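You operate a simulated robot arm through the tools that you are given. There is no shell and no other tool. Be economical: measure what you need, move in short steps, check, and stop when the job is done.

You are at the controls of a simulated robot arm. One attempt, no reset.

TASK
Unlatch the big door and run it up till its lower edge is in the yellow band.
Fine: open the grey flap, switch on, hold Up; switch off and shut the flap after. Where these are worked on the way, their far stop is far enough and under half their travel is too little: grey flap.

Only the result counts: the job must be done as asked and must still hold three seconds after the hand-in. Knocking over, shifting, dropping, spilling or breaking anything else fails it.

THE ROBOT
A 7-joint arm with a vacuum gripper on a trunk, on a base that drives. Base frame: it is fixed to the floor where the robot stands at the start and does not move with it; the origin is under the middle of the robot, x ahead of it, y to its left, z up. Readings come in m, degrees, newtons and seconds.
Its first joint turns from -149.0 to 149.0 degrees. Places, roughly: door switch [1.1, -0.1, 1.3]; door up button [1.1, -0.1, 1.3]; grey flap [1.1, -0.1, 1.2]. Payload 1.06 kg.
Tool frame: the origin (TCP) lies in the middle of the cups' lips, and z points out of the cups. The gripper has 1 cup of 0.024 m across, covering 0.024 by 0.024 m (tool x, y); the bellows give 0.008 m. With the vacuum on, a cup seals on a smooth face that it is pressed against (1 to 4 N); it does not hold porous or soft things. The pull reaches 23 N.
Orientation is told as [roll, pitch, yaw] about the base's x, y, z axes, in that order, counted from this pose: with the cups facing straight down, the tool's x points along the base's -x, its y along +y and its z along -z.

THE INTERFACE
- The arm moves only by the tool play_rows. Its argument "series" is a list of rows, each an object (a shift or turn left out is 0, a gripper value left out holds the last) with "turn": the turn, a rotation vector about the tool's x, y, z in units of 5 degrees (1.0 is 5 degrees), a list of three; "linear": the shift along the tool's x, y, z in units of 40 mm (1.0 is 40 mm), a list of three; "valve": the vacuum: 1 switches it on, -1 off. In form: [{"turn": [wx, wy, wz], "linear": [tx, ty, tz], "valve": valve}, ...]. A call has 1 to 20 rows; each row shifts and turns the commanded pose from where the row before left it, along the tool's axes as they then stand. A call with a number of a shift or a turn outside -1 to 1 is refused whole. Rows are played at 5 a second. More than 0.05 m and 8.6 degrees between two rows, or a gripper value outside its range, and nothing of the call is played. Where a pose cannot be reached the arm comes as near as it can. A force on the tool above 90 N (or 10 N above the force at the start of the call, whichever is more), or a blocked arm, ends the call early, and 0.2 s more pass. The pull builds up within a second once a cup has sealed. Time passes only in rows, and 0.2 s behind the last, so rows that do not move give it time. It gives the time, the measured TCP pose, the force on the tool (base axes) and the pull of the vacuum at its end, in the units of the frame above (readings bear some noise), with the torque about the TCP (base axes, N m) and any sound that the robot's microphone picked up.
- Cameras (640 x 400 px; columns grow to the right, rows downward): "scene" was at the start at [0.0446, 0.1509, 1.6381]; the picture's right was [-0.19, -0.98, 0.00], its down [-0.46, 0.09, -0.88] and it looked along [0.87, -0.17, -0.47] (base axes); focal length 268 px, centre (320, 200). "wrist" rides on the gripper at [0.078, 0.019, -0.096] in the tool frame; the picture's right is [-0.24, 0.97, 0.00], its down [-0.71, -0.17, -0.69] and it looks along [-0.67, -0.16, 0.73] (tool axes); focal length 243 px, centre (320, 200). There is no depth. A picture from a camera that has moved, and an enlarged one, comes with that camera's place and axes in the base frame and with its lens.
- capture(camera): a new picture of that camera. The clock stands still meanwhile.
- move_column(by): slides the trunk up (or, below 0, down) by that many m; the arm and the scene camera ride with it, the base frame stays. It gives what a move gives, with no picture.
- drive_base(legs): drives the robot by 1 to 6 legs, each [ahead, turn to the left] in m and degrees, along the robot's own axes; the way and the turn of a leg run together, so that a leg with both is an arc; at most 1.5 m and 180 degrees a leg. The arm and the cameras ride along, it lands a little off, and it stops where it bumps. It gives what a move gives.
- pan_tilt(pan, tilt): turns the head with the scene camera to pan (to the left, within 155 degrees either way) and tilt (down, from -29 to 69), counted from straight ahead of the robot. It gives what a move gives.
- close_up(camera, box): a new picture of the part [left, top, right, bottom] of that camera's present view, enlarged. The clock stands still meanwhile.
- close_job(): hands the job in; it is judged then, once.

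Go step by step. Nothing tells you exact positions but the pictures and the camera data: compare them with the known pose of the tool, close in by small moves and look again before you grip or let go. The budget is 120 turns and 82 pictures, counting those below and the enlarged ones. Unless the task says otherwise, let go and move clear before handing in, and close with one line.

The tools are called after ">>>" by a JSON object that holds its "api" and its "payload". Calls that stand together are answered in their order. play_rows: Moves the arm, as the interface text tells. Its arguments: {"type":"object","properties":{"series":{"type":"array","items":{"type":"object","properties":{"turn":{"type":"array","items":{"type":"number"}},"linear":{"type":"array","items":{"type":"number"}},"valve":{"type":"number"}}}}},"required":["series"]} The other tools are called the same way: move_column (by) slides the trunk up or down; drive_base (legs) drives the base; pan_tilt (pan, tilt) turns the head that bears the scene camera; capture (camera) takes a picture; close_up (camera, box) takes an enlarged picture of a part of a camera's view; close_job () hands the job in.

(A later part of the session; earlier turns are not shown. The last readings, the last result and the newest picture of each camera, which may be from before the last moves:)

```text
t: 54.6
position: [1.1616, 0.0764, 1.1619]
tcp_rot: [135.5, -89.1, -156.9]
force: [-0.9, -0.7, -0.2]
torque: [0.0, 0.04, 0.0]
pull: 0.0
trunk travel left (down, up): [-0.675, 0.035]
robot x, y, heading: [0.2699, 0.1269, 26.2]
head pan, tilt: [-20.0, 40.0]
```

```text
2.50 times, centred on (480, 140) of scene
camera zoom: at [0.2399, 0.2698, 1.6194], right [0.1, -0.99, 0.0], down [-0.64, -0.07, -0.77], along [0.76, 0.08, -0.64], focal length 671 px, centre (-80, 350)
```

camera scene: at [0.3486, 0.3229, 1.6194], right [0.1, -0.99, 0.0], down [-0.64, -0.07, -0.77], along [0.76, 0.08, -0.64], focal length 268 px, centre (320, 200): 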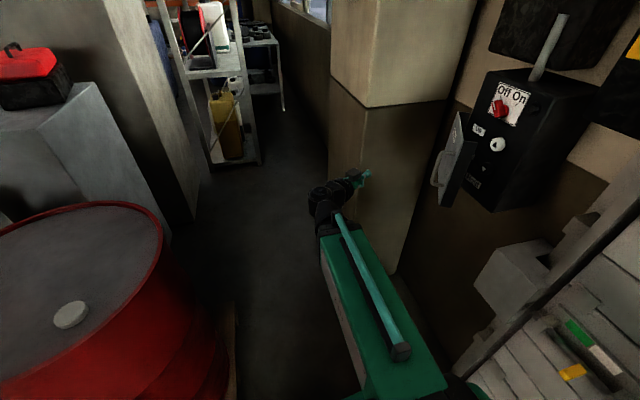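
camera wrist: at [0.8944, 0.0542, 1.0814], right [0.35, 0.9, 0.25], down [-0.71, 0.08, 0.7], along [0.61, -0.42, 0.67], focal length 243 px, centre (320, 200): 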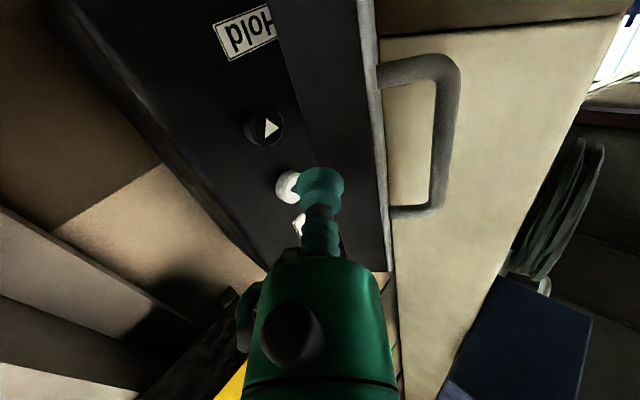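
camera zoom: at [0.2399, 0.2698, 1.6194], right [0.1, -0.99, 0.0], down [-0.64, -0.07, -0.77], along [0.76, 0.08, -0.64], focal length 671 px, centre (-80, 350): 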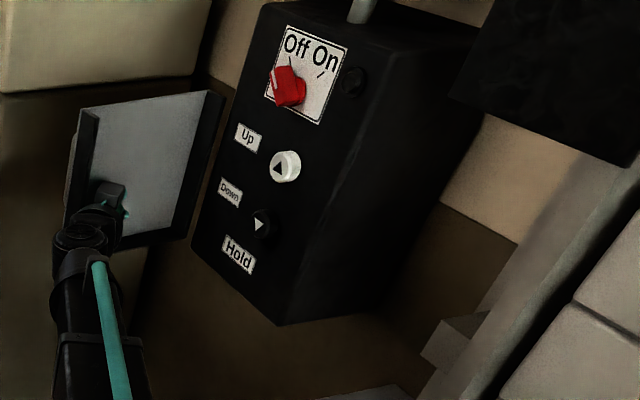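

>>> {"api": "play_rows", "payload": {"series": [{"linear": [0, 0.4, 0.4]}, {"linear": [0, 0.4, 0.4]}]}}

>>> {"api": "close_up", "payload": {"camera": "scene", "box": [380, 60, 580, 220]}}

```text
t: 55.2
position: [1.203, 0.0931, 1.1632]
tcp_rot: [135.3, -89.2, -156.7]
force: [0.8, -0.6, 0.8]
torque: [0.02, 0.02, 0.02]
pull: 0.1
trunk travel left (down, up): [-0.675, 0.035]
robot x, y, heading: [0.2671, 0.1321, 26.0]
head pan, tilt: [-20.0, 40.0]
```

```text
2.50 times, centred on (480, 140) of scene
camera zoom: at [0.2398, 0.2698, 1.6194], right [0.1, -0.99, 0.0], down [-0.64, -0.07, -0.77], along [0.76, 0.08, -0.64], focal length 671 px, centre (-80, 350)
```

zoom: 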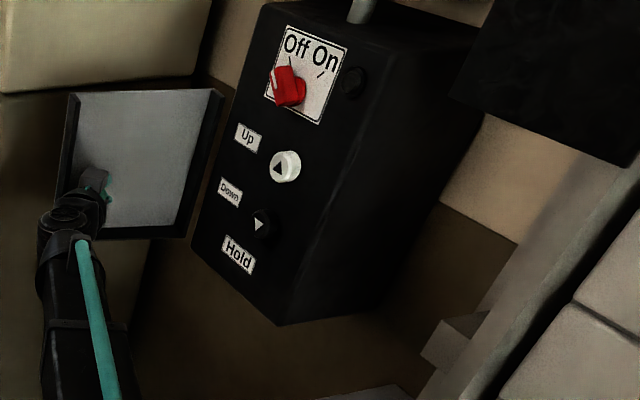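

Flap is open wide. Withdraw the tip and inspect the switch.

>>> {"api": "play_rows", "payload": {"series": [{"linear": [0, -0.687, -0.726]}, {"linear": [0, -0.687, -0.726]}, {"linear": [0, -0.687, -0.726]}, {"linear": [0, -0.687, -0.726]}, {"linear": [0, -0.687, -0.726]}, {"linear": [0, -0.2, -1]}, {"linear": [0, 0.7, -0.7]}, {"linear": [0, 0.7, -0.7]}, {"turn": [1, 0, 0]}, {"turn": [1, 0, 0]}, {"turn": [1, 0, 0]}, {"turn": [1, 0, 0]}, {"turn": [1, 0, 0]}, {"turn": [1, 0, 0]}, {"turn": [1, 0, 0]}, {"turn": [1, 0, 0]}, {"turn": [1, 0, 0]}]}}

>>> {"api": "close_up", "payload": {"camera": "scene", "box": [440, 60, 504, 100]}}

>>> {"api": "capture", "payload": {"camera": "wrist"}}

```text
t: 58.8
position: [0.9813, 0.1001, 1.1585]
tcp_rot: [90.5, -89.0, -157.0]
force: [-0.5, 0.4, 0.0]
torque: [-0.01, 0.0, -0.02]
pull: 0.0
out of reach, approached as far as the arm can: row 7, 8
trunk travel left (down, up): [-0.675, 0.035]
robot x, y, heading: [0.2678, 0.1311, 26.1]
head pan, tilt: [-20.0, 40.0]
```

```text
10.00 times, centred on (472, 80) of scene
camera zoom: at [0.2396, 0.2697, 1.6194], right [0.1, -0.99, 0.0], down [-0.64, -0.07, -0.77], along [0.76, 0.08, -0.64], focal length 2685 px, centre (-1200, 1400)
```

zoom: 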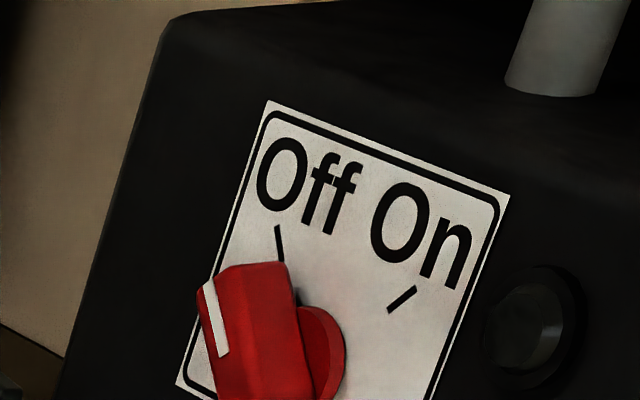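

```text
40 pictures are left
camera wrist: at [0.9621, 0.1948, 1.0808], right [0.89, 0.39, 0.25], down [-0.44, 0.56, 0.71], along [0.13, -0.74, 0.66], focal length 243 px, centre (320, 200)
```

wrist: 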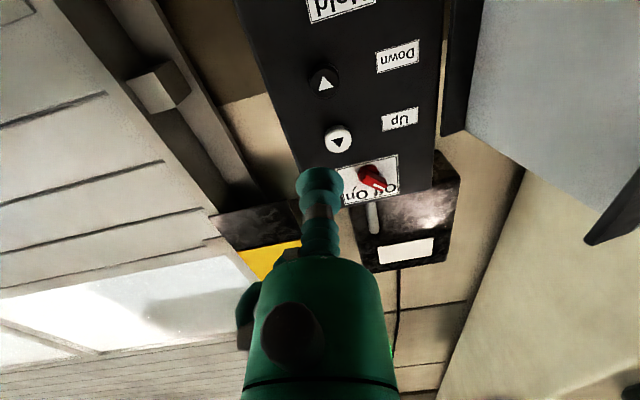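

>>> {"api": "close_up", "payload": {"camera": "wrist", "box": [290, 100, 450, 200]}}

>>> {"api": "close_up", "payload": {"camera": "scene", "box": [430, 60, 526, 120]}}

```text
4.00 times, centred on (370, 150) of wrist
camera zoom: at [0.9621, 0.1948, 1.0808], right [0.89, 0.39, 0.25], down [-0.44, 0.56, 0.71], along [0.13, -0.74, 0.66], focal length 970 px, centre (120, 400)
```

zoom: 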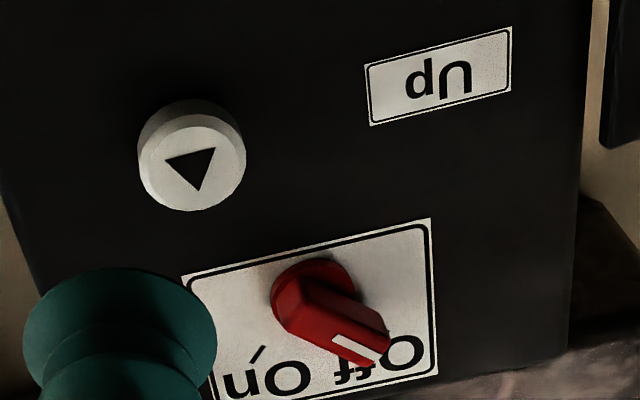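

```text
6.67 times, centred on (478, 90) of scene
camera zoom: at [0.2396, 0.2697, 1.6194], right [0.1, -0.99, 0.0], down [-0.64, -0.07, -0.77], along [0.76, 0.08, -0.64], focal length 1790 px, centre (-733, 933)
```

zoom: 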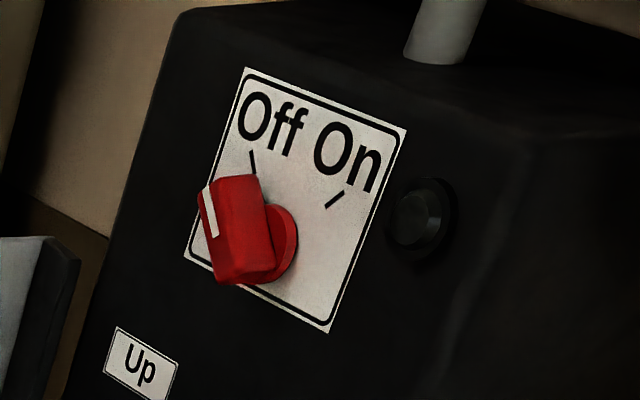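

Switch hub ≈ [1.109, -0.103, 1.338]; pointer points up-left (Off). I move the tip to the left of the knob, in front of the panel.

>>> {"api": "play_rows", "payload": {"series": [{"linear": [-0.858, 0.448, 0.637]}, {"linear": [-0.858, 0.448, 0.637]}, {"linear": [-0.858, 0.448, 0.637]}, {"linear": [-0.858, 0.448, 0.637]}, {"linear": [-0.858, 0.448, 0.637]}]}}

>>> {"api": "close_up", "payload": {"camera": "wrist", "box": [220, 60, 420, 200]}}

>>> {"api": "close_up", "payload": {"camera": "scene", "box": [430, 60, 526, 120]}}

```text
t: 60.0
position: [1.1114, 0.0171, 1.3328]
tcp_rot: [88.3, -89.1, -154.6]
force: [1.0, 0.3, -0.9]
torque: [-0.03, 0.01, 0.01]
pull: 0.0
trunk travel left (down, up): [-0.675, 0.035]
robot x, y, heading: [0.2687, 0.1316, 26.1]
head pan, tilt: [-20.0, 40.0]
```

```text
2.86 times, centred on (320, 130) of wrist
camera zoom: at [1.093, 0.1127, 1.2546], right [0.89, 0.39, 0.25], down [-0.44, 0.55, 0.71], along [0.13, -0.74, 0.66], focal length 693 px, centre (320, 400)
```

zoom: 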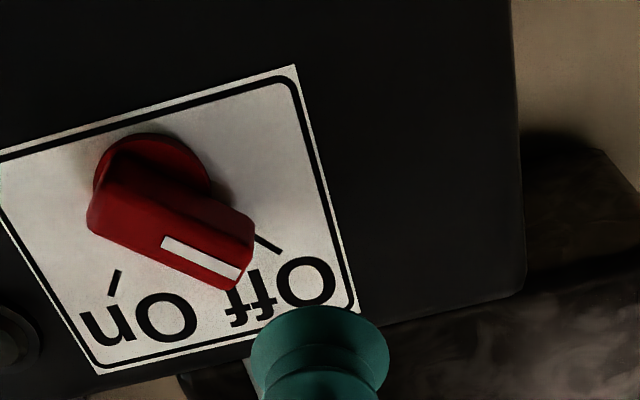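

```text
6.67 times, centred on (478, 90) of scene
camera zoom: at [0.2397, 0.2694, 1.6194], right [0.1, -0.99, 0.0], down [-0.64, -0.07, -0.77], along [0.76, 0.08, -0.64], focal length 1790 px, centre (-733, 933)
```

zoom: 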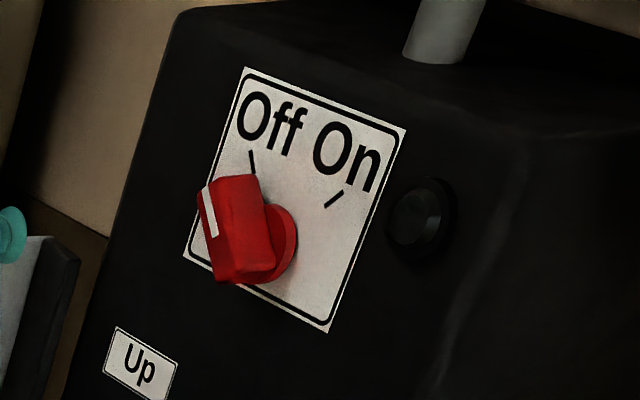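

>>> {"api": "play_rows", "payload": {"series": [{"linear": [0.4, 0, 0.3]}, {"linear": [0, -0.03, 1]}, {"linear": [0, -0.03, 1]}]}}

>>> {"api": "close_up", "payload": {"camera": "wrist", "box": [220, 60, 420, 200]}}

>>> {"api": "close_up", "payload": {"camera": "scene", "box": [430, 60, 526, 120]}}

```text
t: 60.8
position: [1.1478, -0.0682, 1.3152]
tcp_rot: [89.4, -89.1, -155.9]
force: [0.4, 0.3, -0.1]
torque: [0.03, 0.0, 0.02]
pull: 0.0
trunk travel left (down, up): [-0.675, 0.035]
robot x, y, heading: [0.2698, 0.1284, 25.9]
head pan, tilt: [-20.0, 40.0]
```

```text
2.86 times, centred on (320, 130) of wrist
camera zoom: at [1.1279, 0.0266, 1.2374], right [0.89, 0.39, 0.25], down [-0.44, 0.55, 0.71], along [0.13, -0.74, 0.66], focal length 693 px, centre (320, 400)
```

zoom: 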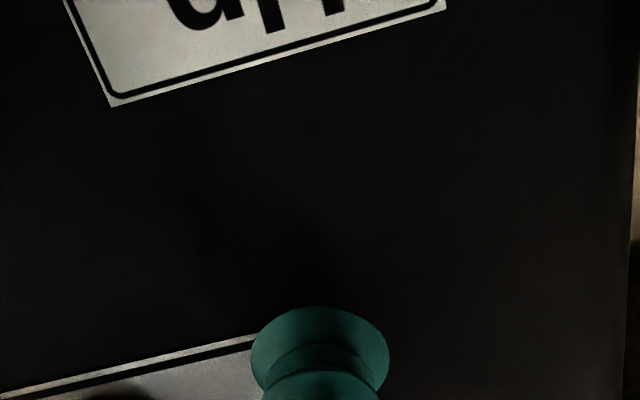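

```text
6.67 times, centred on (478, 90) of scene
camera zoom: at [0.2397, 0.2691, 1.6194], right [0.1, -0.99, 0.0], down [-0.64, -0.07, -0.77], along [0.76, 0.08, -0.64], focal length 1790 px, centre (-733, 933)
```

zoom: 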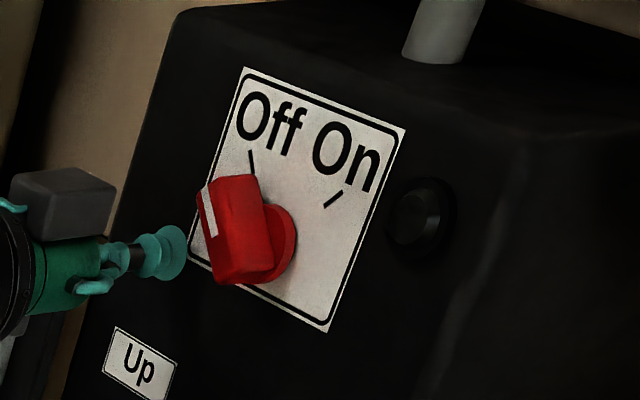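

Tip is left of and slightly below the pointer; sweep it up and right around the hub.

>>> {"api": "play_rows", "payload": {"series": [{"linear": [-0.47, -0.56, 0]}, {"linear": [-0.275, -0.025, 0]}, {"linear": [-0.225, -0.11, 0]}, {"linear": [-0.19, -0.19, 0]}, {"linear": [-0.11, -0.225, 0]}, {"linear": [-0.025, -0.275, 0]}]}}

>>> {"api": "close_up", "payload": {"camera": "scene", "box": [430, 60, 526, 120]}}

```text
t: 62.2
position: [1.0947, -0.0899, 1.3679]
tcp_rot: [89.7, -89.0, -156.1]
force: [1.2, 0.6, 1.9]
torque: [0.03, 0.0, 0.01]
pull: 0.0
trunk travel left (down, up): [-0.675, 0.035]
robot x, y, heading: [0.2702, 0.1299, 26.0]
head pan, tilt: [-20.0, 40.0]
```

```text
6.67 times, centred on (478, 90) of scene
camera zoom: at [0.2391, 0.2694, 1.6194], right [0.1, -0.99, 0.0], down [-0.64, -0.07, -0.77], along [0.76, 0.08, -0.64], focal length 1790 px, centre (-733, 933)
```

zoom: 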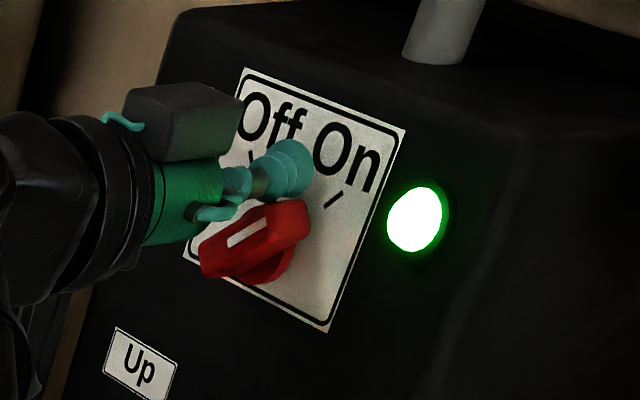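

Lamp lit – power is on. Back out, drop to the Up button (≈ [1.0695, -0.101, 1.258]) and stop just short; aim the head at the band.

>>> {"api": "play_rows", "payload": {"series": [{"linear": [-0.15, 0.1, -0.4]}, {"linear": [0, 0, -0.8]}, {"linear": [0, 0, -0.8]}, {"linear": [0.97, -0.22, 0]}, {"linear": [0.97, -0.22, 0]}, {"linear": [0.96, -0.3, 0]}, {"linear": [0, 0, 0.9]}, {"linear": [0, 0, 0.6]}]}}

>>> {"api": "close_up", "payload": {"camera": "scene", "box": [430, 60, 526, 120]}}

>>> {"api": "pan_tilt", "payload": {"pan": -62, "tilt": 22}}

>>> {"api": "capture", "payload": {"camera": "scene"}}

```text
t: 64.0
position: [1.0641, -0.0816, 1.2568]
tcp_rot: [90.1, -89.0, -156.5]
force: [-0.2, -0.7, 0.2]
torque: [-0.01, -0.01, 0.01]
pull: 0.1
trunk travel left (down, up): [-0.675, 0.035]
robot x, y, heading: [0.2702, 0.1309, 26.1]
head pan, tilt: [-20.0, 40.0]
```

```text
6.67 times, centred on (478, 90) of scene
camera zoom: at [0.2395, 0.2694, 1.6194], right [0.1, -0.99, 0.0], down [-0.64, -0.07, -0.77], along [0.76, 0.08, -0.64], focal length 1790 px, centre (-733, 933)
```

zoom: 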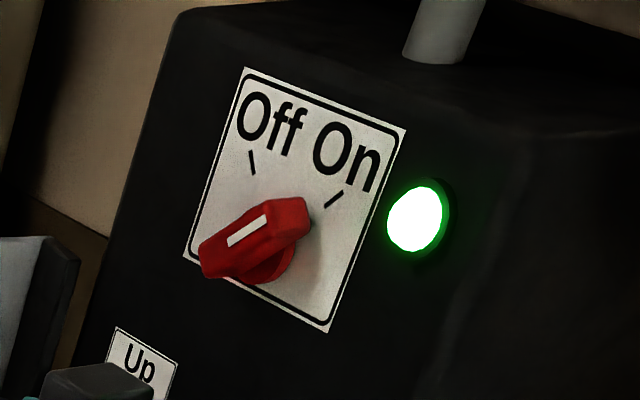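

```text
t: 65.1
position: [1.0655, -0.0813, 1.2576]
tcp_rot: [90.4, -89.0, -156.9]
force: [-0.3, -0.4, -0.2]
torque: [0.01, 0.0, 0.03]
pull: 0.1
trunk travel left (down, up): [-0.675, 0.035]
robot x, y, heading: [0.268, 0.1316, 26.1]
head pan, tilt: [-62.0, 22.0]
```

```text
31 pictures are left
camera scene: at [0.23, 0.2062, 1.6475], right [-0.59, -0.81, 0.0], down [-0.3, 0.22, -0.93], along [0.75, -0.54, -0.37], focal length 268 px, centre (320, 200)
```

scene: 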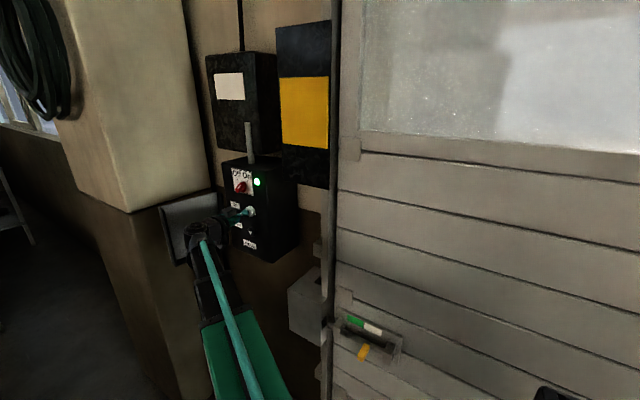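

Aligned. Press Up briefly and watch the door.

>>> {"api": "play_rows", "payload": {"series": [{"linear": [0, -0.04, 0.5]}, {"linear": [0, 0, 0.2]}, {"linear": [0, 0, 0.1]}, {}, {}, {}]}}

>>> {"api": "capture", "payload": {"camera": "scene"}}

```text
t: 66.5
position: [1.0762, -0.1053, 1.2567]
tcp_rot: [101.5, -89.1, -167.8]
force: [-19.6, 42.8, -16.0]
torque: [-0.38, -0.19, -0.02]
pull: 0.1
trunk travel left (down, up): [-0.675, 0.035]
robot x, y, heading: [0.2683, 0.1268, 26.3]
head pan, tilt: [-62.0, 22.0]
heard: click
```

```text
30 pictures are left
camera scene: at [0.2282, 0.2129, 1.647], right [-0.58, -0.81, 0.0], down [-0.3, 0.21, -0.93], along [0.75, -0.54, -0.37], focal length 268 px, centre (320, 200)
```

scene: 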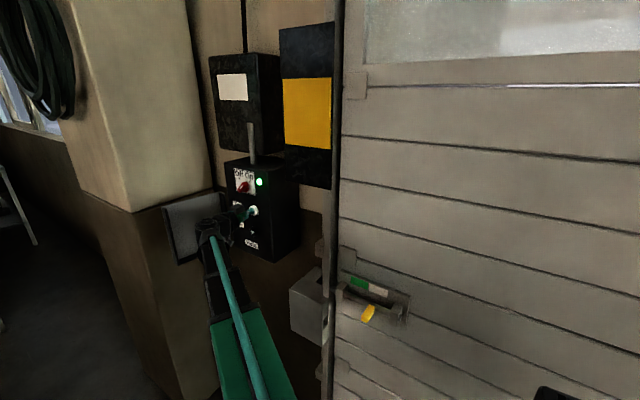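

The door rises while pressed (~0.2 m/s). Ease the force a touch and keep holding.

>>> {"api": "play_rows", "payload": {"series": [{"linear": [0, 0, -0.06]}, {}, {}, {}, {}, {}, {}, {}, {}, {}]}}

>>> {"api": "capture", "payload": {"camera": "scene"}}

```text
t: 68.7
position: [1.0746, -0.104, 1.257]
tcp_rot: [103.2, -89.1, -169.6]
force: [-11.8, 34.9, -8.7]
torque: [-0.24, -0.1, -0.06]
pull: 0.1
trunk travel left (down, up): [-0.675, 0.035]
robot x, y, heading: [0.2655, 0.1326, 26.1]
head pan, tilt: [-62.0, 22.0]
```

```text
29 pictures are left
camera scene: at [0.2285, 0.2122, 1.6472], right [-0.59, -0.81, 0.0], down [-0.3, 0.22, -0.93], along [0.75, -0.54, -0.37], focal length 268 px, centre (320, 200)
```

scene: 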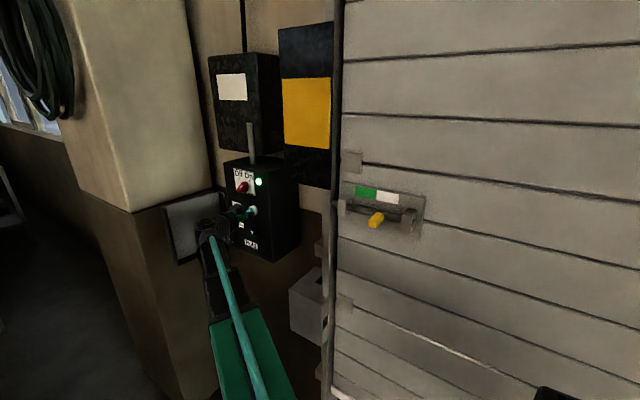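

>>> {"api": "play_rows", "payload": {"series": [{}, {}, {}, {}, {}, {}, {}, {}, {}, {}, {}, {}, {}, {}, {}, {}, {}, {}]}}

>>> {"api": "capture", "payload": {"camera": "scene"}}

```text
t: 72.5
position: [1.0747, -0.1054, 1.2561]
tcp_rot: [103.0, -89.2, -169.5]
force: [-10.7, 34.3, -6.1]
torque: [-0.13, -0.07, -0.13]
pull: 0.1
trunk travel left (down, up): [-0.675, 0.035]
robot x, y, heading: [0.2667, 0.1258, 26.2]
head pan, tilt: [-62.0, 22.0]
```

```text
28 pictures are left
camera scene: at [0.2281, 0.2129, 1.6472], right [-0.59, -0.81, 0.0], down [-0.3, 0.22, -0.93], along [0.75, -0.54, -0.37], focal length 268 px, centre (320, 200)
```

scene: 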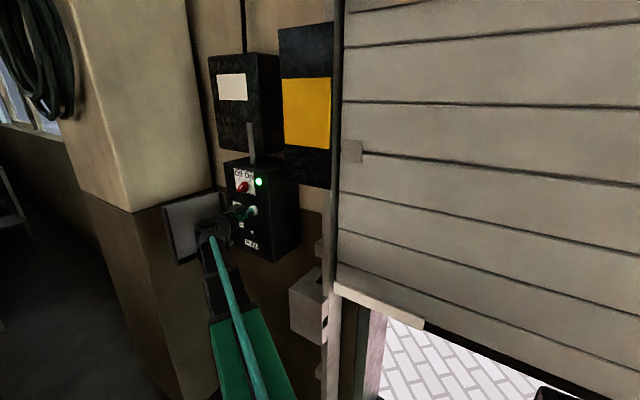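

Lower edge now at about z 1.05; band spans ≈1.47–1.69. Hold further, then check.

>>> {"api": "play_rows", "payload": {"series": [{}, {}, {}, {}, {}, {}, {}, {}, {}, {}]}}

>>> {"api": "capture", "payload": {"camera": "scene"}}

```text
t: 74.7
position: [1.075, -0.1053, 1.2582]
tcp_rot: [103.1, -89.1, -169.4]
force: [-9.6, 33.2, -5.3]
torque: [-0.13, -0.06, -0.13]
pull: 0.1
trunk travel left (down, up): [-0.675, 0.035]
robot x, y, heading: [0.2665, 0.1296, 26.1]
head pan, tilt: [-62.0, 22.0]
```

```text
27 pictures are left
camera scene: at [0.2279, 0.2132, 1.6472], right [-0.59, -0.81, 0.0], down [-0.3, 0.22, -0.93], along [0.75, -0.54, -0.37], focal length 268 px, centre (320, 200)
```

scene: 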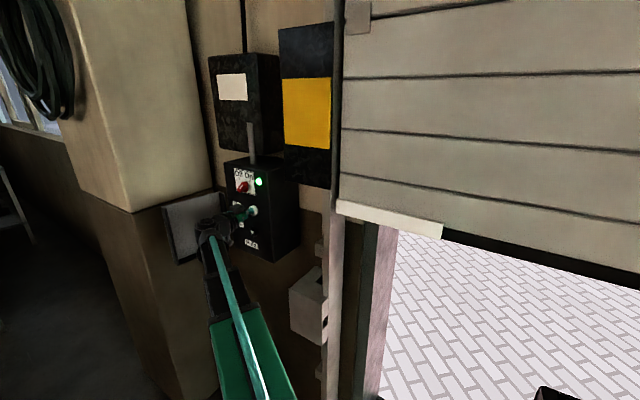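

>>> {"api": "play_rows", "payload": {"series": [{}, {}, {}, {}, {}, {}, {}, {}]}}

>>> {"api": "capture", "payload": {"camera": "scene"}}

```text
t: 76.5
position: [1.0755, -0.1064, 1.2571]
tcp_rot: [103.0, -89.1, -169.4]
force: [-10.6, 33.0, -4.5]
torque: [-0.11, -0.01, -0.12]
pull: 0.0
trunk travel left (down, up): [-0.675, 0.035]
robot x, y, heading: [0.2696, 0.1314, 26.2]
head pan, tilt: [-62.0, 22.0]
```

```text
26 pictures are left
camera scene: at [0.2277, 0.2136, 1.6472], right [-0.59, -0.81, 0.0], down [-0.3, 0.22, -0.93], along [0.75, -0.54, -0.37], focal length 268 px, centre (320, 200)
```

scene: 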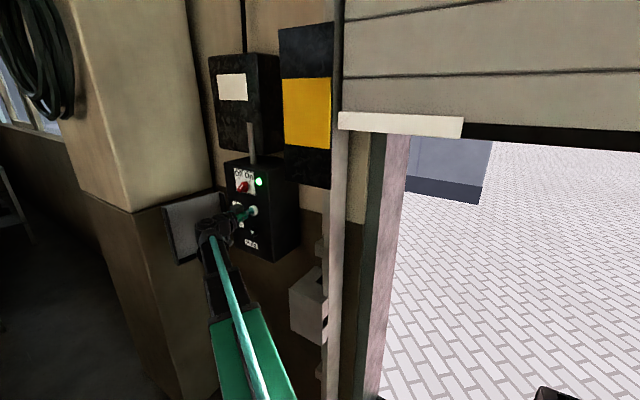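

The lower edge is at z ≈ 1.55–1.58, inside the band. Release the button and check.

>>> {"api": "play_rows", "payload": {"series": [{"linear": [0, 0, -0.8]}, {"linear": [0, 0, -0.8]}, {"linear": [0, 0, -0.6]}, {}]}}

>>> {"api": "capture", "payload": {"camera": "scene"}}

```text
t: 77.5
position: [1.0404, -0.0278, 1.2567]
tcp_rot: [89.8, -89.0, -156.4]
force: [-0.4, -0.9, 0.2]
torque: [0.01, -0.02, -0.02]
pull: 0.1
trunk travel left (down, up): [-0.675, 0.035]
robot x, y, heading: [0.2668, 0.1309, 26.0]
head pan, tilt: [-62.0, 22.0]
```

```text
25 pictures are left
camera scene: at [0.2293, 0.2079, 1.6476], right [-0.59, -0.81, 0.0], down [-0.3, 0.22, -0.93], along [0.75, -0.55, -0.37], focal length 268 px, centre (320, 200)
```

scene: 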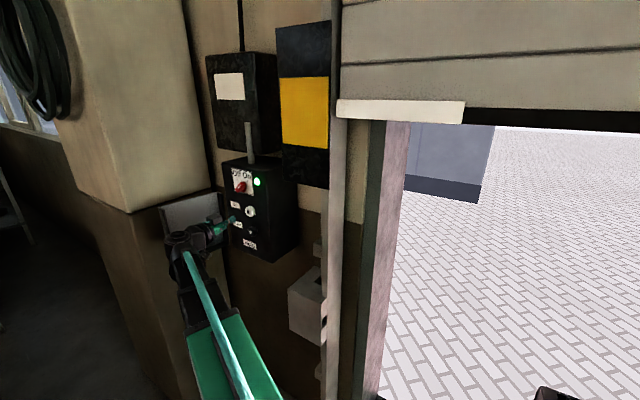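

The door holds within the band. Now switch off: tip to the right of the knob, mirrored sweep.

>>> {"api": "play_rows", "payload": {"series": [{"linear": [-0.78, -0.165, 0]}, {"linear": [-0.78, -0.165, 0]}, {"linear": [0, -0.025, 0.98]}, {"linear": [0, -0.025, 0.96]}]}}

>>> {"api": "pan_tilt", "payload": {"pan": -40, "tilt": 30}}

>>> {"api": "capture", "payload": {"camera": "scene"}}

>>> {"api": "close_up", "payload": {"camera": "wrist", "box": [220, 60, 420, 200]}}

```text
t: 78.5
position: [1.0562, -0.1055, 1.3176]
tcp_rot: [88.8, -89.1, -155.2]
force: [-0.5, 0.5, 0.2]
torque: [0.02, 0.0, 0.0]
pull: 0.0
trunk travel left (down, up): [-0.675, 0.035]
robot x, y, heading: [0.2697, 0.1327, 26.1]
head pan, tilt: [-62.0, 22.0]
```

```text
t: 79.3
position: [1.0569, -0.1066, 1.3186]
tcp_rot: [90.3, -89.0, -156.8]
force: [0.4, -0.2, -0.4]
torque: [-0.01, -0.02, -0.01]
pull: 0.1
trunk travel left (down, up): [-0.675, 0.035]
robot x, y, heading: [0.2688, 0.1333, 26.2]
head pan, tilt: [-40.0, 30.0]
```

```text
24 pictures are left
camera scene: at [0.2418, 0.2408, 1.6348], right [-0.24, -0.97, 0.0], down [-0.48, 0.12, -0.87], along [0.84, -0.21, -0.5], focal length 268 px, centre (320, 200)
```

scene: 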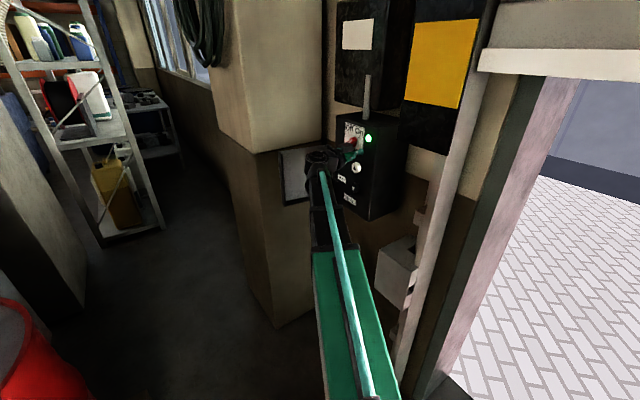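

```text
2.86 times, centred on (320, 130) of wrist
camera zoom: at [1.0367, -0.0104, 1.24], right [0.89, 0.39, 0.25], down [-0.44, 0.55, 0.71], along [0.13, -0.74, 0.66], focal length 693 px, centre (320, 400)
```

zoom: 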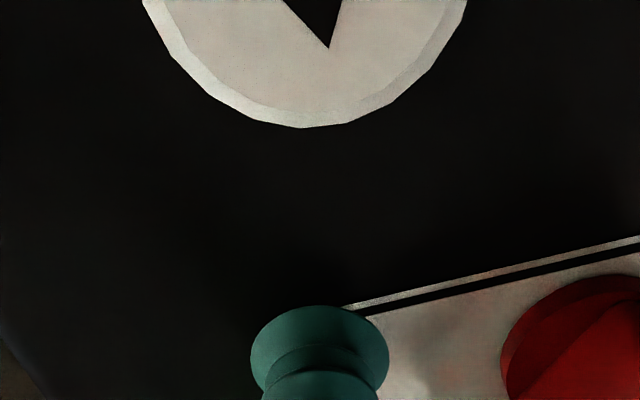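

>>> {"api": "play_rows", "payload": {"series": [{"linear": [-0.4, 0.4, 0]}, {"linear": [-0.275, 0.025, 0]}, {"linear": [-0.225, 0.11, 0]}, {"linear": [-0.19, 0.19, 0]}, {"linear": [-0.11, 0.225, 0]}, {"linear": [-0.025, 0.275, 0]}, {"linear": [0, 0.1, 0]}]}}

>>> {"api": "close_up", "payload": {"camera": "scene", "box": [320, 110, 416, 170]}}

```text
t: 80.9
position: [1.1054, -0.0852, 1.3679]
tcp_rot: [91.5, -89.1, -157.9]
force: [-0.8, 0.0, 0.6]
torque: [-0.01, -0.04, 0.02]
pull: 0.1
trunk travel left (down, up): [-0.675, 0.035]
robot x, y, heading: [0.2687, 0.1346, 25.9]
head pan, tilt: [-40.0, 30.0]
```

```text
6.67 times, centred on (368, 140) of scene
camera zoom: at [0.2418, 0.2408, 1.6348], right [-0.24, -0.97, 0.0], down [-0.49, 0.12, -0.87], along [0.84, -0.21, -0.5], focal length 1790 px, centre (0, 600)
```

zoom: 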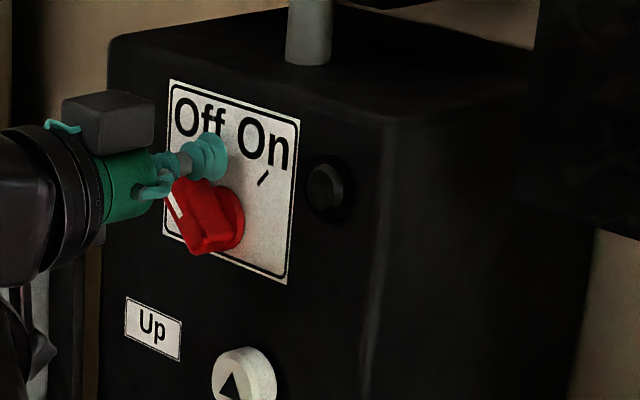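

Lamp off. Now shut the flap: I'll suck onto its inner face and draw it back. First back out, lower and turn toward it.

>>> {"api": "play_rows", "payload": {"series": [{"linear": [-0.1, -0.1, -0.8]}, {"linear": [0, 0, -1]}, {"linear": [0.99, -0.37, -0.5]}, {"linear": [0.99, -0.37, -0.5]}, {"linear": [0.99, -0.37, -0.5]}, {"linear": [0.99, -0.37, -0.5]}, {"linear": [0.99, -0.37, -0.5]}, {"turn": [-1, 0, 0]}, {"turn": [-1, 0, 0]}, {"turn": [-1, 0, 0]}, {"turn": [-1, 0, 0]}, {"turn": [-1, 0, 0]}, {"turn": [-1, 0, 0]}, {"turn": [-1, 0, 0]}, {"turn": [-1, 0, 0]}, {"turn": [-1, 0, 0]}, {"turn": [-1, 0, 0]}, {"turn": [-1, 0, 0]}]}}

>>> {"api": "capture", "payload": {"camera": "wrist"}}

>>> {"api": "close_up", "payload": {"camera": "scene", "box": [250, 110, 420, 230]}}

```text
t: 84.7
position: [0.987, 0.0414, 1.1724]
tcp_rot: [145.7, -89.0, -157.4]
force: [-0.5, -0.1, 0.1]
torque: [-0.02, 0.0, 0.0]
pull: 0.1
out of reach, approached as far as the arm can: row 15, 16, 17
trunk travel left (down, up): [-0.675, 0.035]
robot x, y, heading: [0.2691, 0.1296, 26.1]
head pan, tilt: [-40.0, 30.0]
```

```text
21 pictures are left
camera wrist: at [0.8978, 0.0787, 1.0936], right [0.19, 0.95, 0.24], down [-0.72, -0.03, 0.7], along [0.67, -0.31, 0.67], focal length 243 px, centre (320, 200)
```

wrist: 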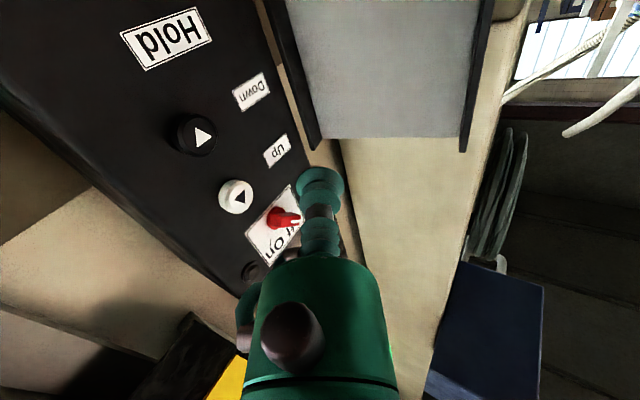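

```text
3.33 times, centred on (335, 170) of scene
camera zoom: at [0.2418, 0.2407, 1.6348], right [-0.24, -0.97, 0.0], down [-0.48, 0.12, -0.87], along [0.84, -0.21, -0.5], focal length 895 px, centre (270, 300)
```

zoom: 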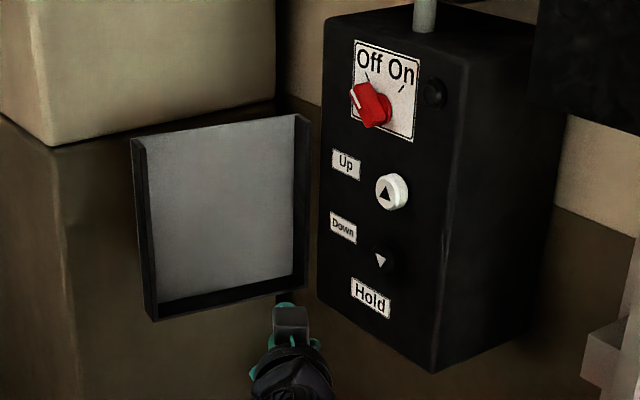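

Power is off; the flap tray's inner panel faces me at x ≈ 1.205. Approach and suck on.

>>> {"api": "play_rows", "payload": {"series": [{"linear": [0, 0.354, 0.967]}, {"linear": [0, 0.354, 0.967]}, {"linear": [0, 0.354, 0.967]}, {"linear": [0, 0.354, 0.967]}, {"turn": [-1, 0, 0]}, {"turn": [-1, 0, 0]}, {"linear": [0, 0, 0.6], "valve": 1}, {"linear": [0, 0, 0.4]}, {"linear": [0, 0, 0.2]}, {}]}}

>>> {"api": "close_up", "payload": {"camera": "scene", "box": [250, 110, 420, 230]}}

```text
t: 86.9
position: [1.1956, 0.0605, 1.1687]
tcp_rot: [29.7, -89.1, -34.6]
force: [0.4, 0.9, 0.6]
torque: [-0.01, 0.01, 0.01]
pull: 0.1
out of reach, approached as far as the arm can: row 6
trunk travel left (down, up): [-0.675, 0.035]
robot x, y, heading: [0.2675, 0.128, 26.0]
head pan, tilt: [-40.0, 30.0]
```

```text
3.33 times, centred on (335, 170) of scene
camera zoom: at [0.2418, 0.2408, 1.6347], right [-0.24, -0.97, 0.0], down [-0.49, 0.12, -0.87], along [0.84, -0.21, -0.5], focal length 895 px, centre (270, 300)
```

zoom: 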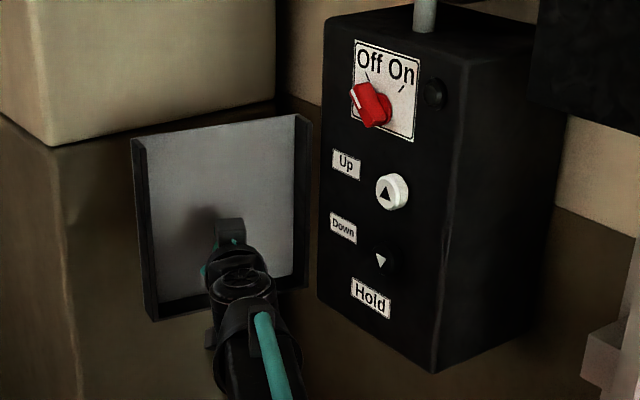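

>>> {"api": "play_rows", "payload": {"series": [{"linear": [0, 0, 0.2]}, {"linear": [0, 0, 0.15]}, {"linear": [0, 0, 0.1]}, {}]}}

```text
t: 87.9
position: [1.2144, 0.0591, 1.1682]
tcp_rot: [29.8, -89.1, -34.8]
force: [-0.4, 0.4, 0.2]
torque: [0.0, 0.01, 0.01]
pull: 0.1
trunk travel left (down, up): [-0.675, 0.035]
robot x, y, heading: [0.2731, 0.1305, 26.0]
head pan, tilt: [-40.0, 30.0]
```

>>> {"api": "play_rows", "payload": {"series": [{"linear": [0, 0, 0.15]}, {"linear": [0, 0, 0.15]}, {"linear": [0, 0, 0.15]}, {}]}}

>>> {"api": "close_up", "payload": {"camera": "wrist", "box": [220, 50, 480, 210]}}

```text
t: 88.9
position: [1.231, 0.057, 1.169]
tcp_rot: [31.2, -89.1, -36.3]
force: [0.2, -6.4, 0.6]
torque: [-0.11, -0.07, 0.24]
pull: 23.6
trunk travel left (down, up): [-0.675, 0.035]
robot x, y, heading: [0.2701, 0.131, 25.6]
head pan, tilt: [-40.0, 30.0]
```

```text
2.46 times, centred on (350, 130) of wrist
camera zoom: at [1.1374, 0.0847, 1.0922], right [0.09, 0.97, 0.24], down [-0.69, -0.12, 0.72], along [0.72, -0.23, 0.65], focal length 597 px, centre (246, 372)
```

zoom: 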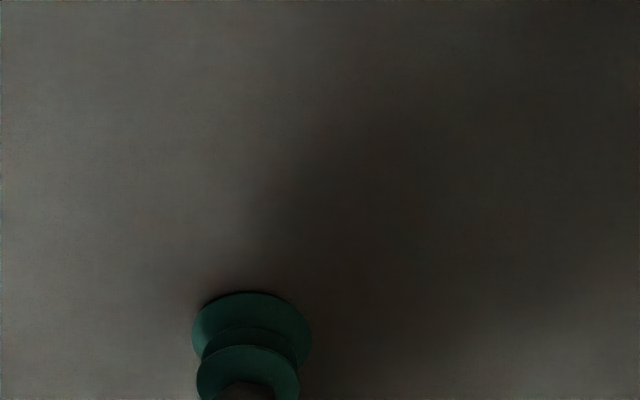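

Sealed on the inner panel. Draw the flap back about its hinge.

>>> {"api": "play_rows", "payload": {"series": [{"turn": [-1, 0, 0], "linear": [0, -0.01, -0.22]}, {"turn": [-1, 0, 0], "linear": [0, -0.01, -0.22]}, {"turn": [-1, 0, 0], "linear": [0, -0.01, -0.22]}, {"turn": [-1, 0, 0], "linear": [0, -0.01, -0.22]}, {"turn": [-1, 0, 0], "linear": [0, -0.01, -0.22]}, {"turn": [-1, 0, 0], "linear": [0, -0.01, -0.22]}]}}

>>> {"api": "capture", "payload": {"camera": "scene"}}

```text
t: 90.3
position: [1.1797, 0.0507, 1.1688]
tcp_rot: [59.8, -89.0, -34.7]
force: [-1.8, 5.7, -1.4]
torque: [-0.01, 0.0, 0.02]
pull: 22.8
trunk travel left (down, up): [-0.675, 0.035]
robot x, y, heading: [0.2716, 0.1297, 25.9]
head pan, tilt: [-40.0, 30.0]
```

```text
17 pictures are left
camera scene: at [0.2415, 0.2415, 1.6347], right [-0.24, -0.97, 0.0], down [-0.48, 0.12, -0.87], along [0.84, -0.21, -0.5], focal length 268 px, centre (320, 200)
```

scene: 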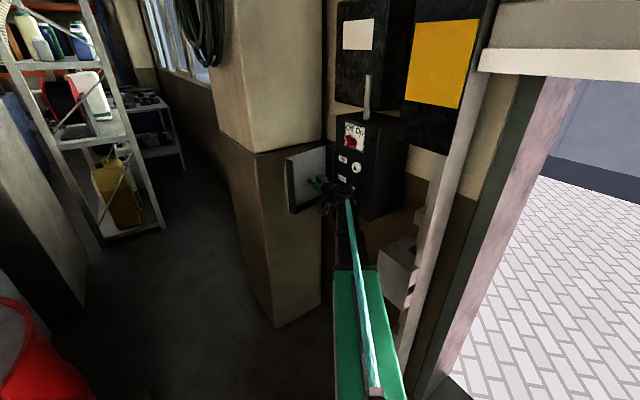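

Flap now about square to the box. One more step, then release, back out and swing round to its outer side.

>>> {"api": "play_rows", "payload": {"series": [{"turn": [-1, 0, 0], "linear": [0, -0.01, -0.22]}, {"valve": -1}, {}, {}, {"linear": [0, 0, -0.7]}, {"linear": [0, 0, -1]}, {"linear": [0, 0, -0.5]}, {"linear": [0, 1, 0]}, {"linear": [0, 1, 0]}, {"linear": [0, 1, 0]}, {"linear": [0, 1, 0]}, {"linear": [0, 1, 0]}]}}

>>> {"api": "play_rows", "payload": {"series": [{"turn": [1, 0, 0]}, {"turn": [1, 0, 0]}, {"turn": [1, 0, 0]}, {"turn": [1, 0, 0]}, {"turn": [1, 0, 0]}, {"turn": [1, 0, 0]}, {"turn": [1, 0, 0]}, {"turn": [1, 0, 0]}, {"turn": [1, 0, 0]}, {"turn": [1, 0, 0]}, {"turn": [1, 0, 0]}, {"turn": [1, 0, 0]}, {"turn": [1, 0, 0]}, {"turn": [1, 0, 0]}, {"turn": [1, 0, 0]}, {"turn": [1, 0, 0]}, {"turn": [1, 0, 0]}, {"turn": [1, 0, 0]}, {"turn": [1, 0, 0]}]}}

>>> {"api": "capture", "payload": {"camera": "scene"}}

>>> {"api": "capture", "payload": {"camera": "wrist"}}

```text
t: 92.9
position: [0.9961, 0.1742, 1.1724]
tcp_rot: [65.5, -89.0, -35.4]
force: [0.0, -0.5, 0.5]
torque: [-0.02, -0.02, 0.01]
pull: 0.1
trunk travel left (down, up): [-0.675, 0.035]
robot x, y, heading: [0.2701, 0.136, 25.8]
head pan, tilt: [-40.0, 30.0]
```

```text
t: 96.9
position: [0.9958, 0.1741, 1.1721]
tcp_rot: [-30.0, -89.1, -35.1]
force: [0.0, -0.1, 0.0]
torque: [0.0, 0.04, -0.01]
pull: 0.0
trunk travel left (down, up): [-0.675, 0.035]
robot x, y, heading: [0.2711, 0.1276, 25.7]
head pan, tilt: [-40.0, 30.0]
```

```text
16 pictures are left
camera scene: at [0.242, 0.241, 1.6347], right [-0.24, -0.97, 0.0], down [-0.49, 0.12, -0.87], along [0.84, -0.21, -0.5], focal length 268 px, centre (320, 200)
```

scene: 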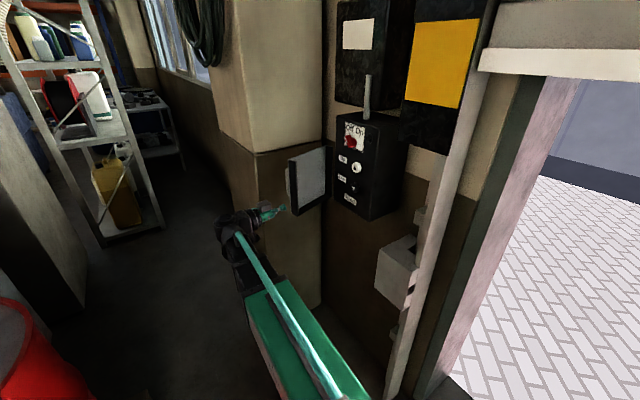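

```text
15 pictures are left
camera wrist: at [0.9721, 0.2693, 1.096], right [0.88, 0.41, 0.23], down [-0.43, 0.54, 0.72], along [0.17, -0.73, 0.66], focal length 243 px, centre (320, 200)
```

wrist: 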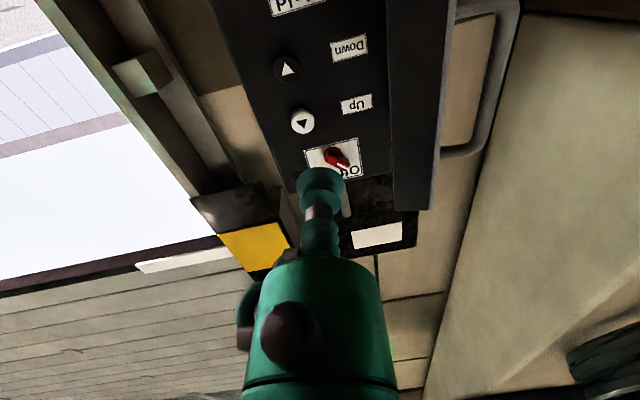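

>>> {"api": "play_rows", "payload": {"series": [{"linear": [0, 1, -0.05]}, {"linear": [0, 1, -0.05]}, {"linear": [0, 1, -0.05]}, {"linear": [0, 1, -0.05]}, {"linear": [0, 1, -0.05]}, {"linear": [0, 0, 0.8]}, {"linear": [0, 0, 0.8]}, {"linear": [0, 0, 0.8]}]}}

>>> {"api": "capture", "payload": {"camera": "wrist"}}

>>> {"api": "close_up", "payload": {"camera": "scene", "box": [220, 110, 420, 250]}}

```text
t: 98.7
position: [1.2124, 0.1806, 1.1705]
tcp_rot: [-29.5, -89.1, -35.4]
force: [0.0, -0.2, 0.6]
torque: [0.0, 0.03, 0.03]
pull: 0.0
trunk travel left (down, up): [-0.675, 0.035]
robot x, y, heading: [0.27, 0.1335, 25.9]
head pan, tilt: [-40.0, 30.0]
```

```text
14 pictures are left
camera wrist: at [1.1892, 0.2756, 1.0932], right [0.88, 0.41, 0.23], down [-0.44, 0.54, 0.72], along [0.17, -0.73, 0.66], focal length 243 px, centre (320, 200)
```

wrist: 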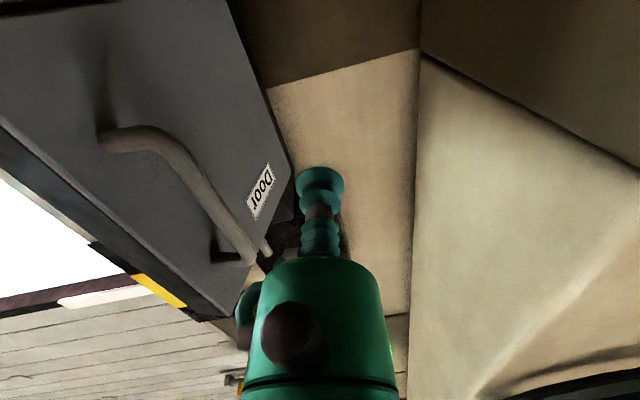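

```text
2.86 times, centred on (320, 180) of scene
camera zoom: at [0.242, 0.2407, 1.6348], right [-0.24, -0.97, 0.0], down [-0.49, 0.12, -0.87], along [0.84, -0.21, -0.5], focal length 767 px, centre (320, 257)
```

zoom: 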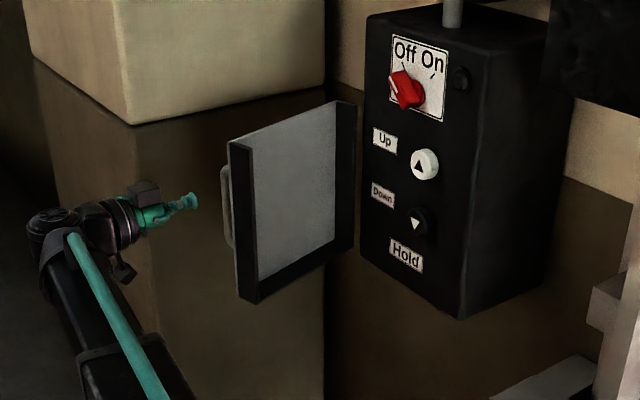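

Tip is outside the flap. Push it toward closed.

>>> {"api": "play_rows", "payload": {"series": [{"linear": [0, -0.3, 0.6]}, {"linear": [0, -0.8, 0.15]}, {"linear": [0, -0.8, 0.15]}, {"linear": [0, -0.8, 0.2]}, {"linear": [0, -0.8, 0.2]}]}}

>>> {"api": "close_up", "payload": {"camera": "scene", "box": [220, 110, 420, 250]}}

```text
t: 99.9
position: [1.1012, 0.0804, 1.1713]
tcp_rot: [-30.9, -89.2, -34.0]
force: [-37.5, 48.0, -14.9]
torque: [-0.51, -0.37, -0.01]
pull: 0.0
trunk travel left (down, up): [-0.675, 0.035]
robot x, y, heading: [0.2691, 0.1301, 26.4]
head pan, tilt: [-40.0, 30.0]
```

```text
2.86 times, centred on (320, 180) of scene
camera zoom: at [0.2367, 0.2477, 1.6338], right [-0.24, -0.97, 0.0], down [-0.48, 0.11, -0.87], along [0.84, -0.21, -0.5], focal length 767 px, centre (320, 257)
```

zoom: 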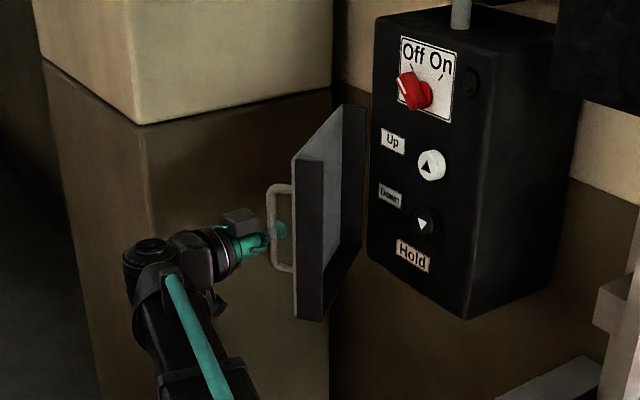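

Pressing too axially; relieve and follow the flap's arc instead.

>>> {"api": "play_rows", "payload": {"series": [{"linear": [0, 0, -0.3]}, {"linear": [0, -0.55, 0.2]}, {"linear": [0, -0.52, 0.35]}]}}

>>> {"api": "close_up", "payload": {"camera": "scene", "box": [220, 110, 420, 250]}}

```text
t: 100.7
position: [1.0695, 0.0492, 1.1707]
tcp_rot: [-28.8, -89.1, -36.3]
force: [-34.8, 27.8, -24.3]
torque: [-0.69, -0.56, 0.34]
pull: 0.1
trunk travel left (down, up): [-0.675, 0.035]
robot x, y, heading: [0.2693, 0.1375, 26.0]
head pan, tilt: [-40.0, 30.0]
```

```text
2.86 times, centred on (320, 180) of scene
camera zoom: at [0.2389, 0.2448, 1.6342], right [-0.24, -0.97, 0.0], down [-0.48, 0.12, -0.87], along [0.84, -0.21, -0.5], focal length 767 px, centre (320, 257)
```

zoom: 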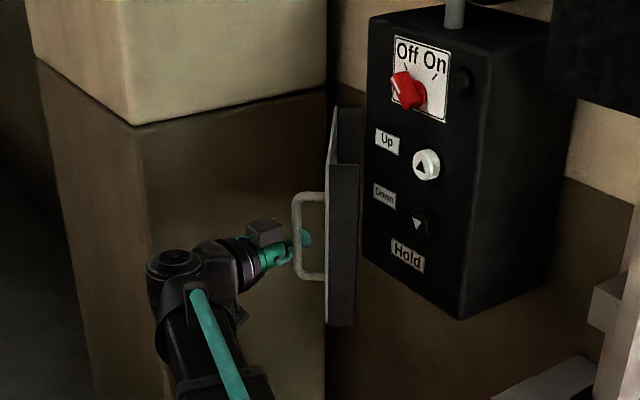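

>>> {"api": "play_rows", "payload": {"series": [{"linear": [0, -0.1, -0.25]}, {"linear": [0, -0.55, 0.5]}, {"linear": [0, -0.38, 0.5]}]}}

>>> {"api": "close_up", "payload": {"camera": "scene", "box": [220, 110, 420, 250]}}

```text
t: 101.5
position: [1.0526, 0.0011, 1.1722]
tcp_rot: [-35.0, -89.2, -29.9]
force: [0.0, -1.2, -0.8]
torque: [-0.02, -0.01, 0.01]
pull: 0.1
trunk travel left (down, up): [-0.675, 0.035]
robot x, y, heading: [0.2717, 0.1279, 25.8]
head pan, tilt: [-40.0, 30.0]
```

```text
2.86 times, centred on (320, 180) of scene
camera zoom: at [0.2434, 0.2403, 1.6352], right [-0.24, -0.97, 0.0], down [-0.49, 0.12, -0.87], along [0.84, -0.21, -0.5], focal length 767 px, centre (320, 257)
```

zoom: 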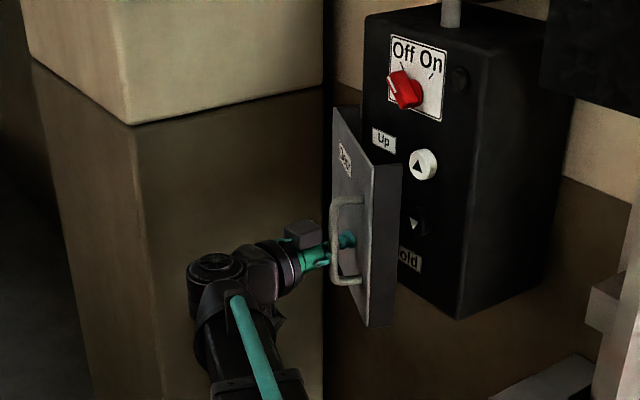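

Nearly shut (~35°). Shift the tip left, clear of the handle, and push straight in.

>>> {"api": "play_rows", "payload": {"series": [{"linear": [0, 0.9, -0.1]}, {"linear": [0, 0, 0.6]}, {"linear": [0, 0, 0.6]}, {"linear": [0, 0, 0.5]}]}}

>>> {"api": "close_up", "payload": {"camera": "scene", "box": [220, 110, 420, 250]}}

```text
t: 102.5
position: [1.11, -0.0408, 1.1702]
tcp_rot: [-29.8, -89.1, -35.2]
force: [-0.4, 0.3, 0.1]
torque: [0.01, 0.01, 0.03]
pull: 0.1
trunk travel left (down, up): [-0.675, 0.035]
robot x, y, heading: [0.2692, 0.1326, 26.0]
head pan, tilt: [-40.0, 30.0]
```

```text
2.86 times, centred on (320, 180) of scene
camera zoom: at [0.242, 0.2409, 1.6348], right [-0.24, -0.97, 0.0], down [-0.49, 0.12, -0.87], along [0.84, -0.21, -0.5], focal length 767 px, centre (320, 257)
```

zoom: 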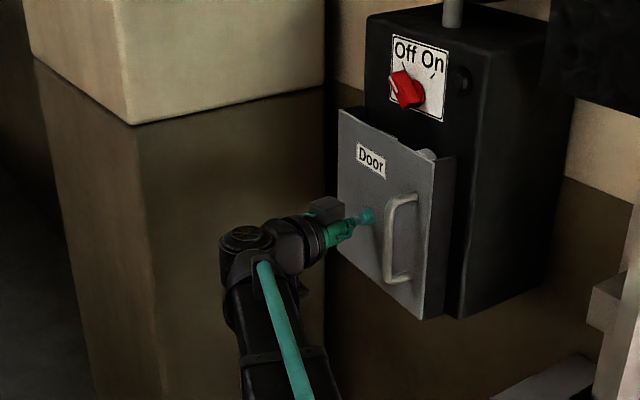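

>>> {"api": "play_rows", "payload": {"series": [{"linear": [0, 0, 0.3]}, {"linear": [0, 0, 0.2]}, {"linear": [0, 0, 0.1]}]}}

>>> {"api": "close_up", "payload": {"camera": "scene", "box": [220, 110, 420, 250]}}

```text
t: 103.3
position: [1.1186, -0.0577, 1.1693]
tcp_rot: [-32.2, -89.1, -32.6]
force: [-11.3, 22.1, -4.8]
torque: [-0.13, -0.02, 0.0]
pull: 0.1
trunk travel left (down, up): [-0.675, 0.035]
robot x, y, heading: [0.2665, 0.1341, 26.3]
head pan, tilt: [-40.0, 30.0]
```

```text
2.86 times, centred on (320, 180) of scene
camera zoom: at [0.2403, 0.2444, 1.6344], right [-0.24, -0.97, 0.0], down [-0.48, 0.12, -0.87], along [0.84, -0.21, -0.5], focal length 767 px, centre (320, 257)
```

zoom: 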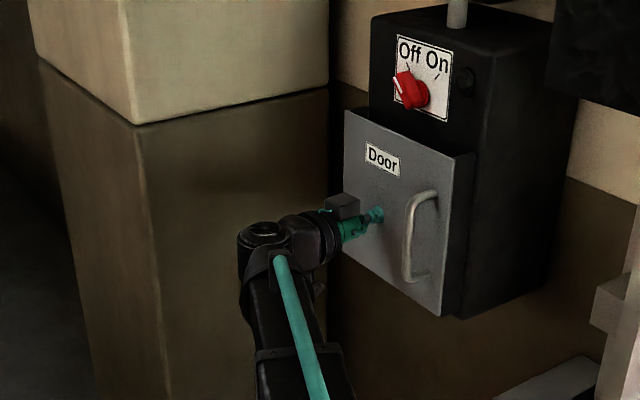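

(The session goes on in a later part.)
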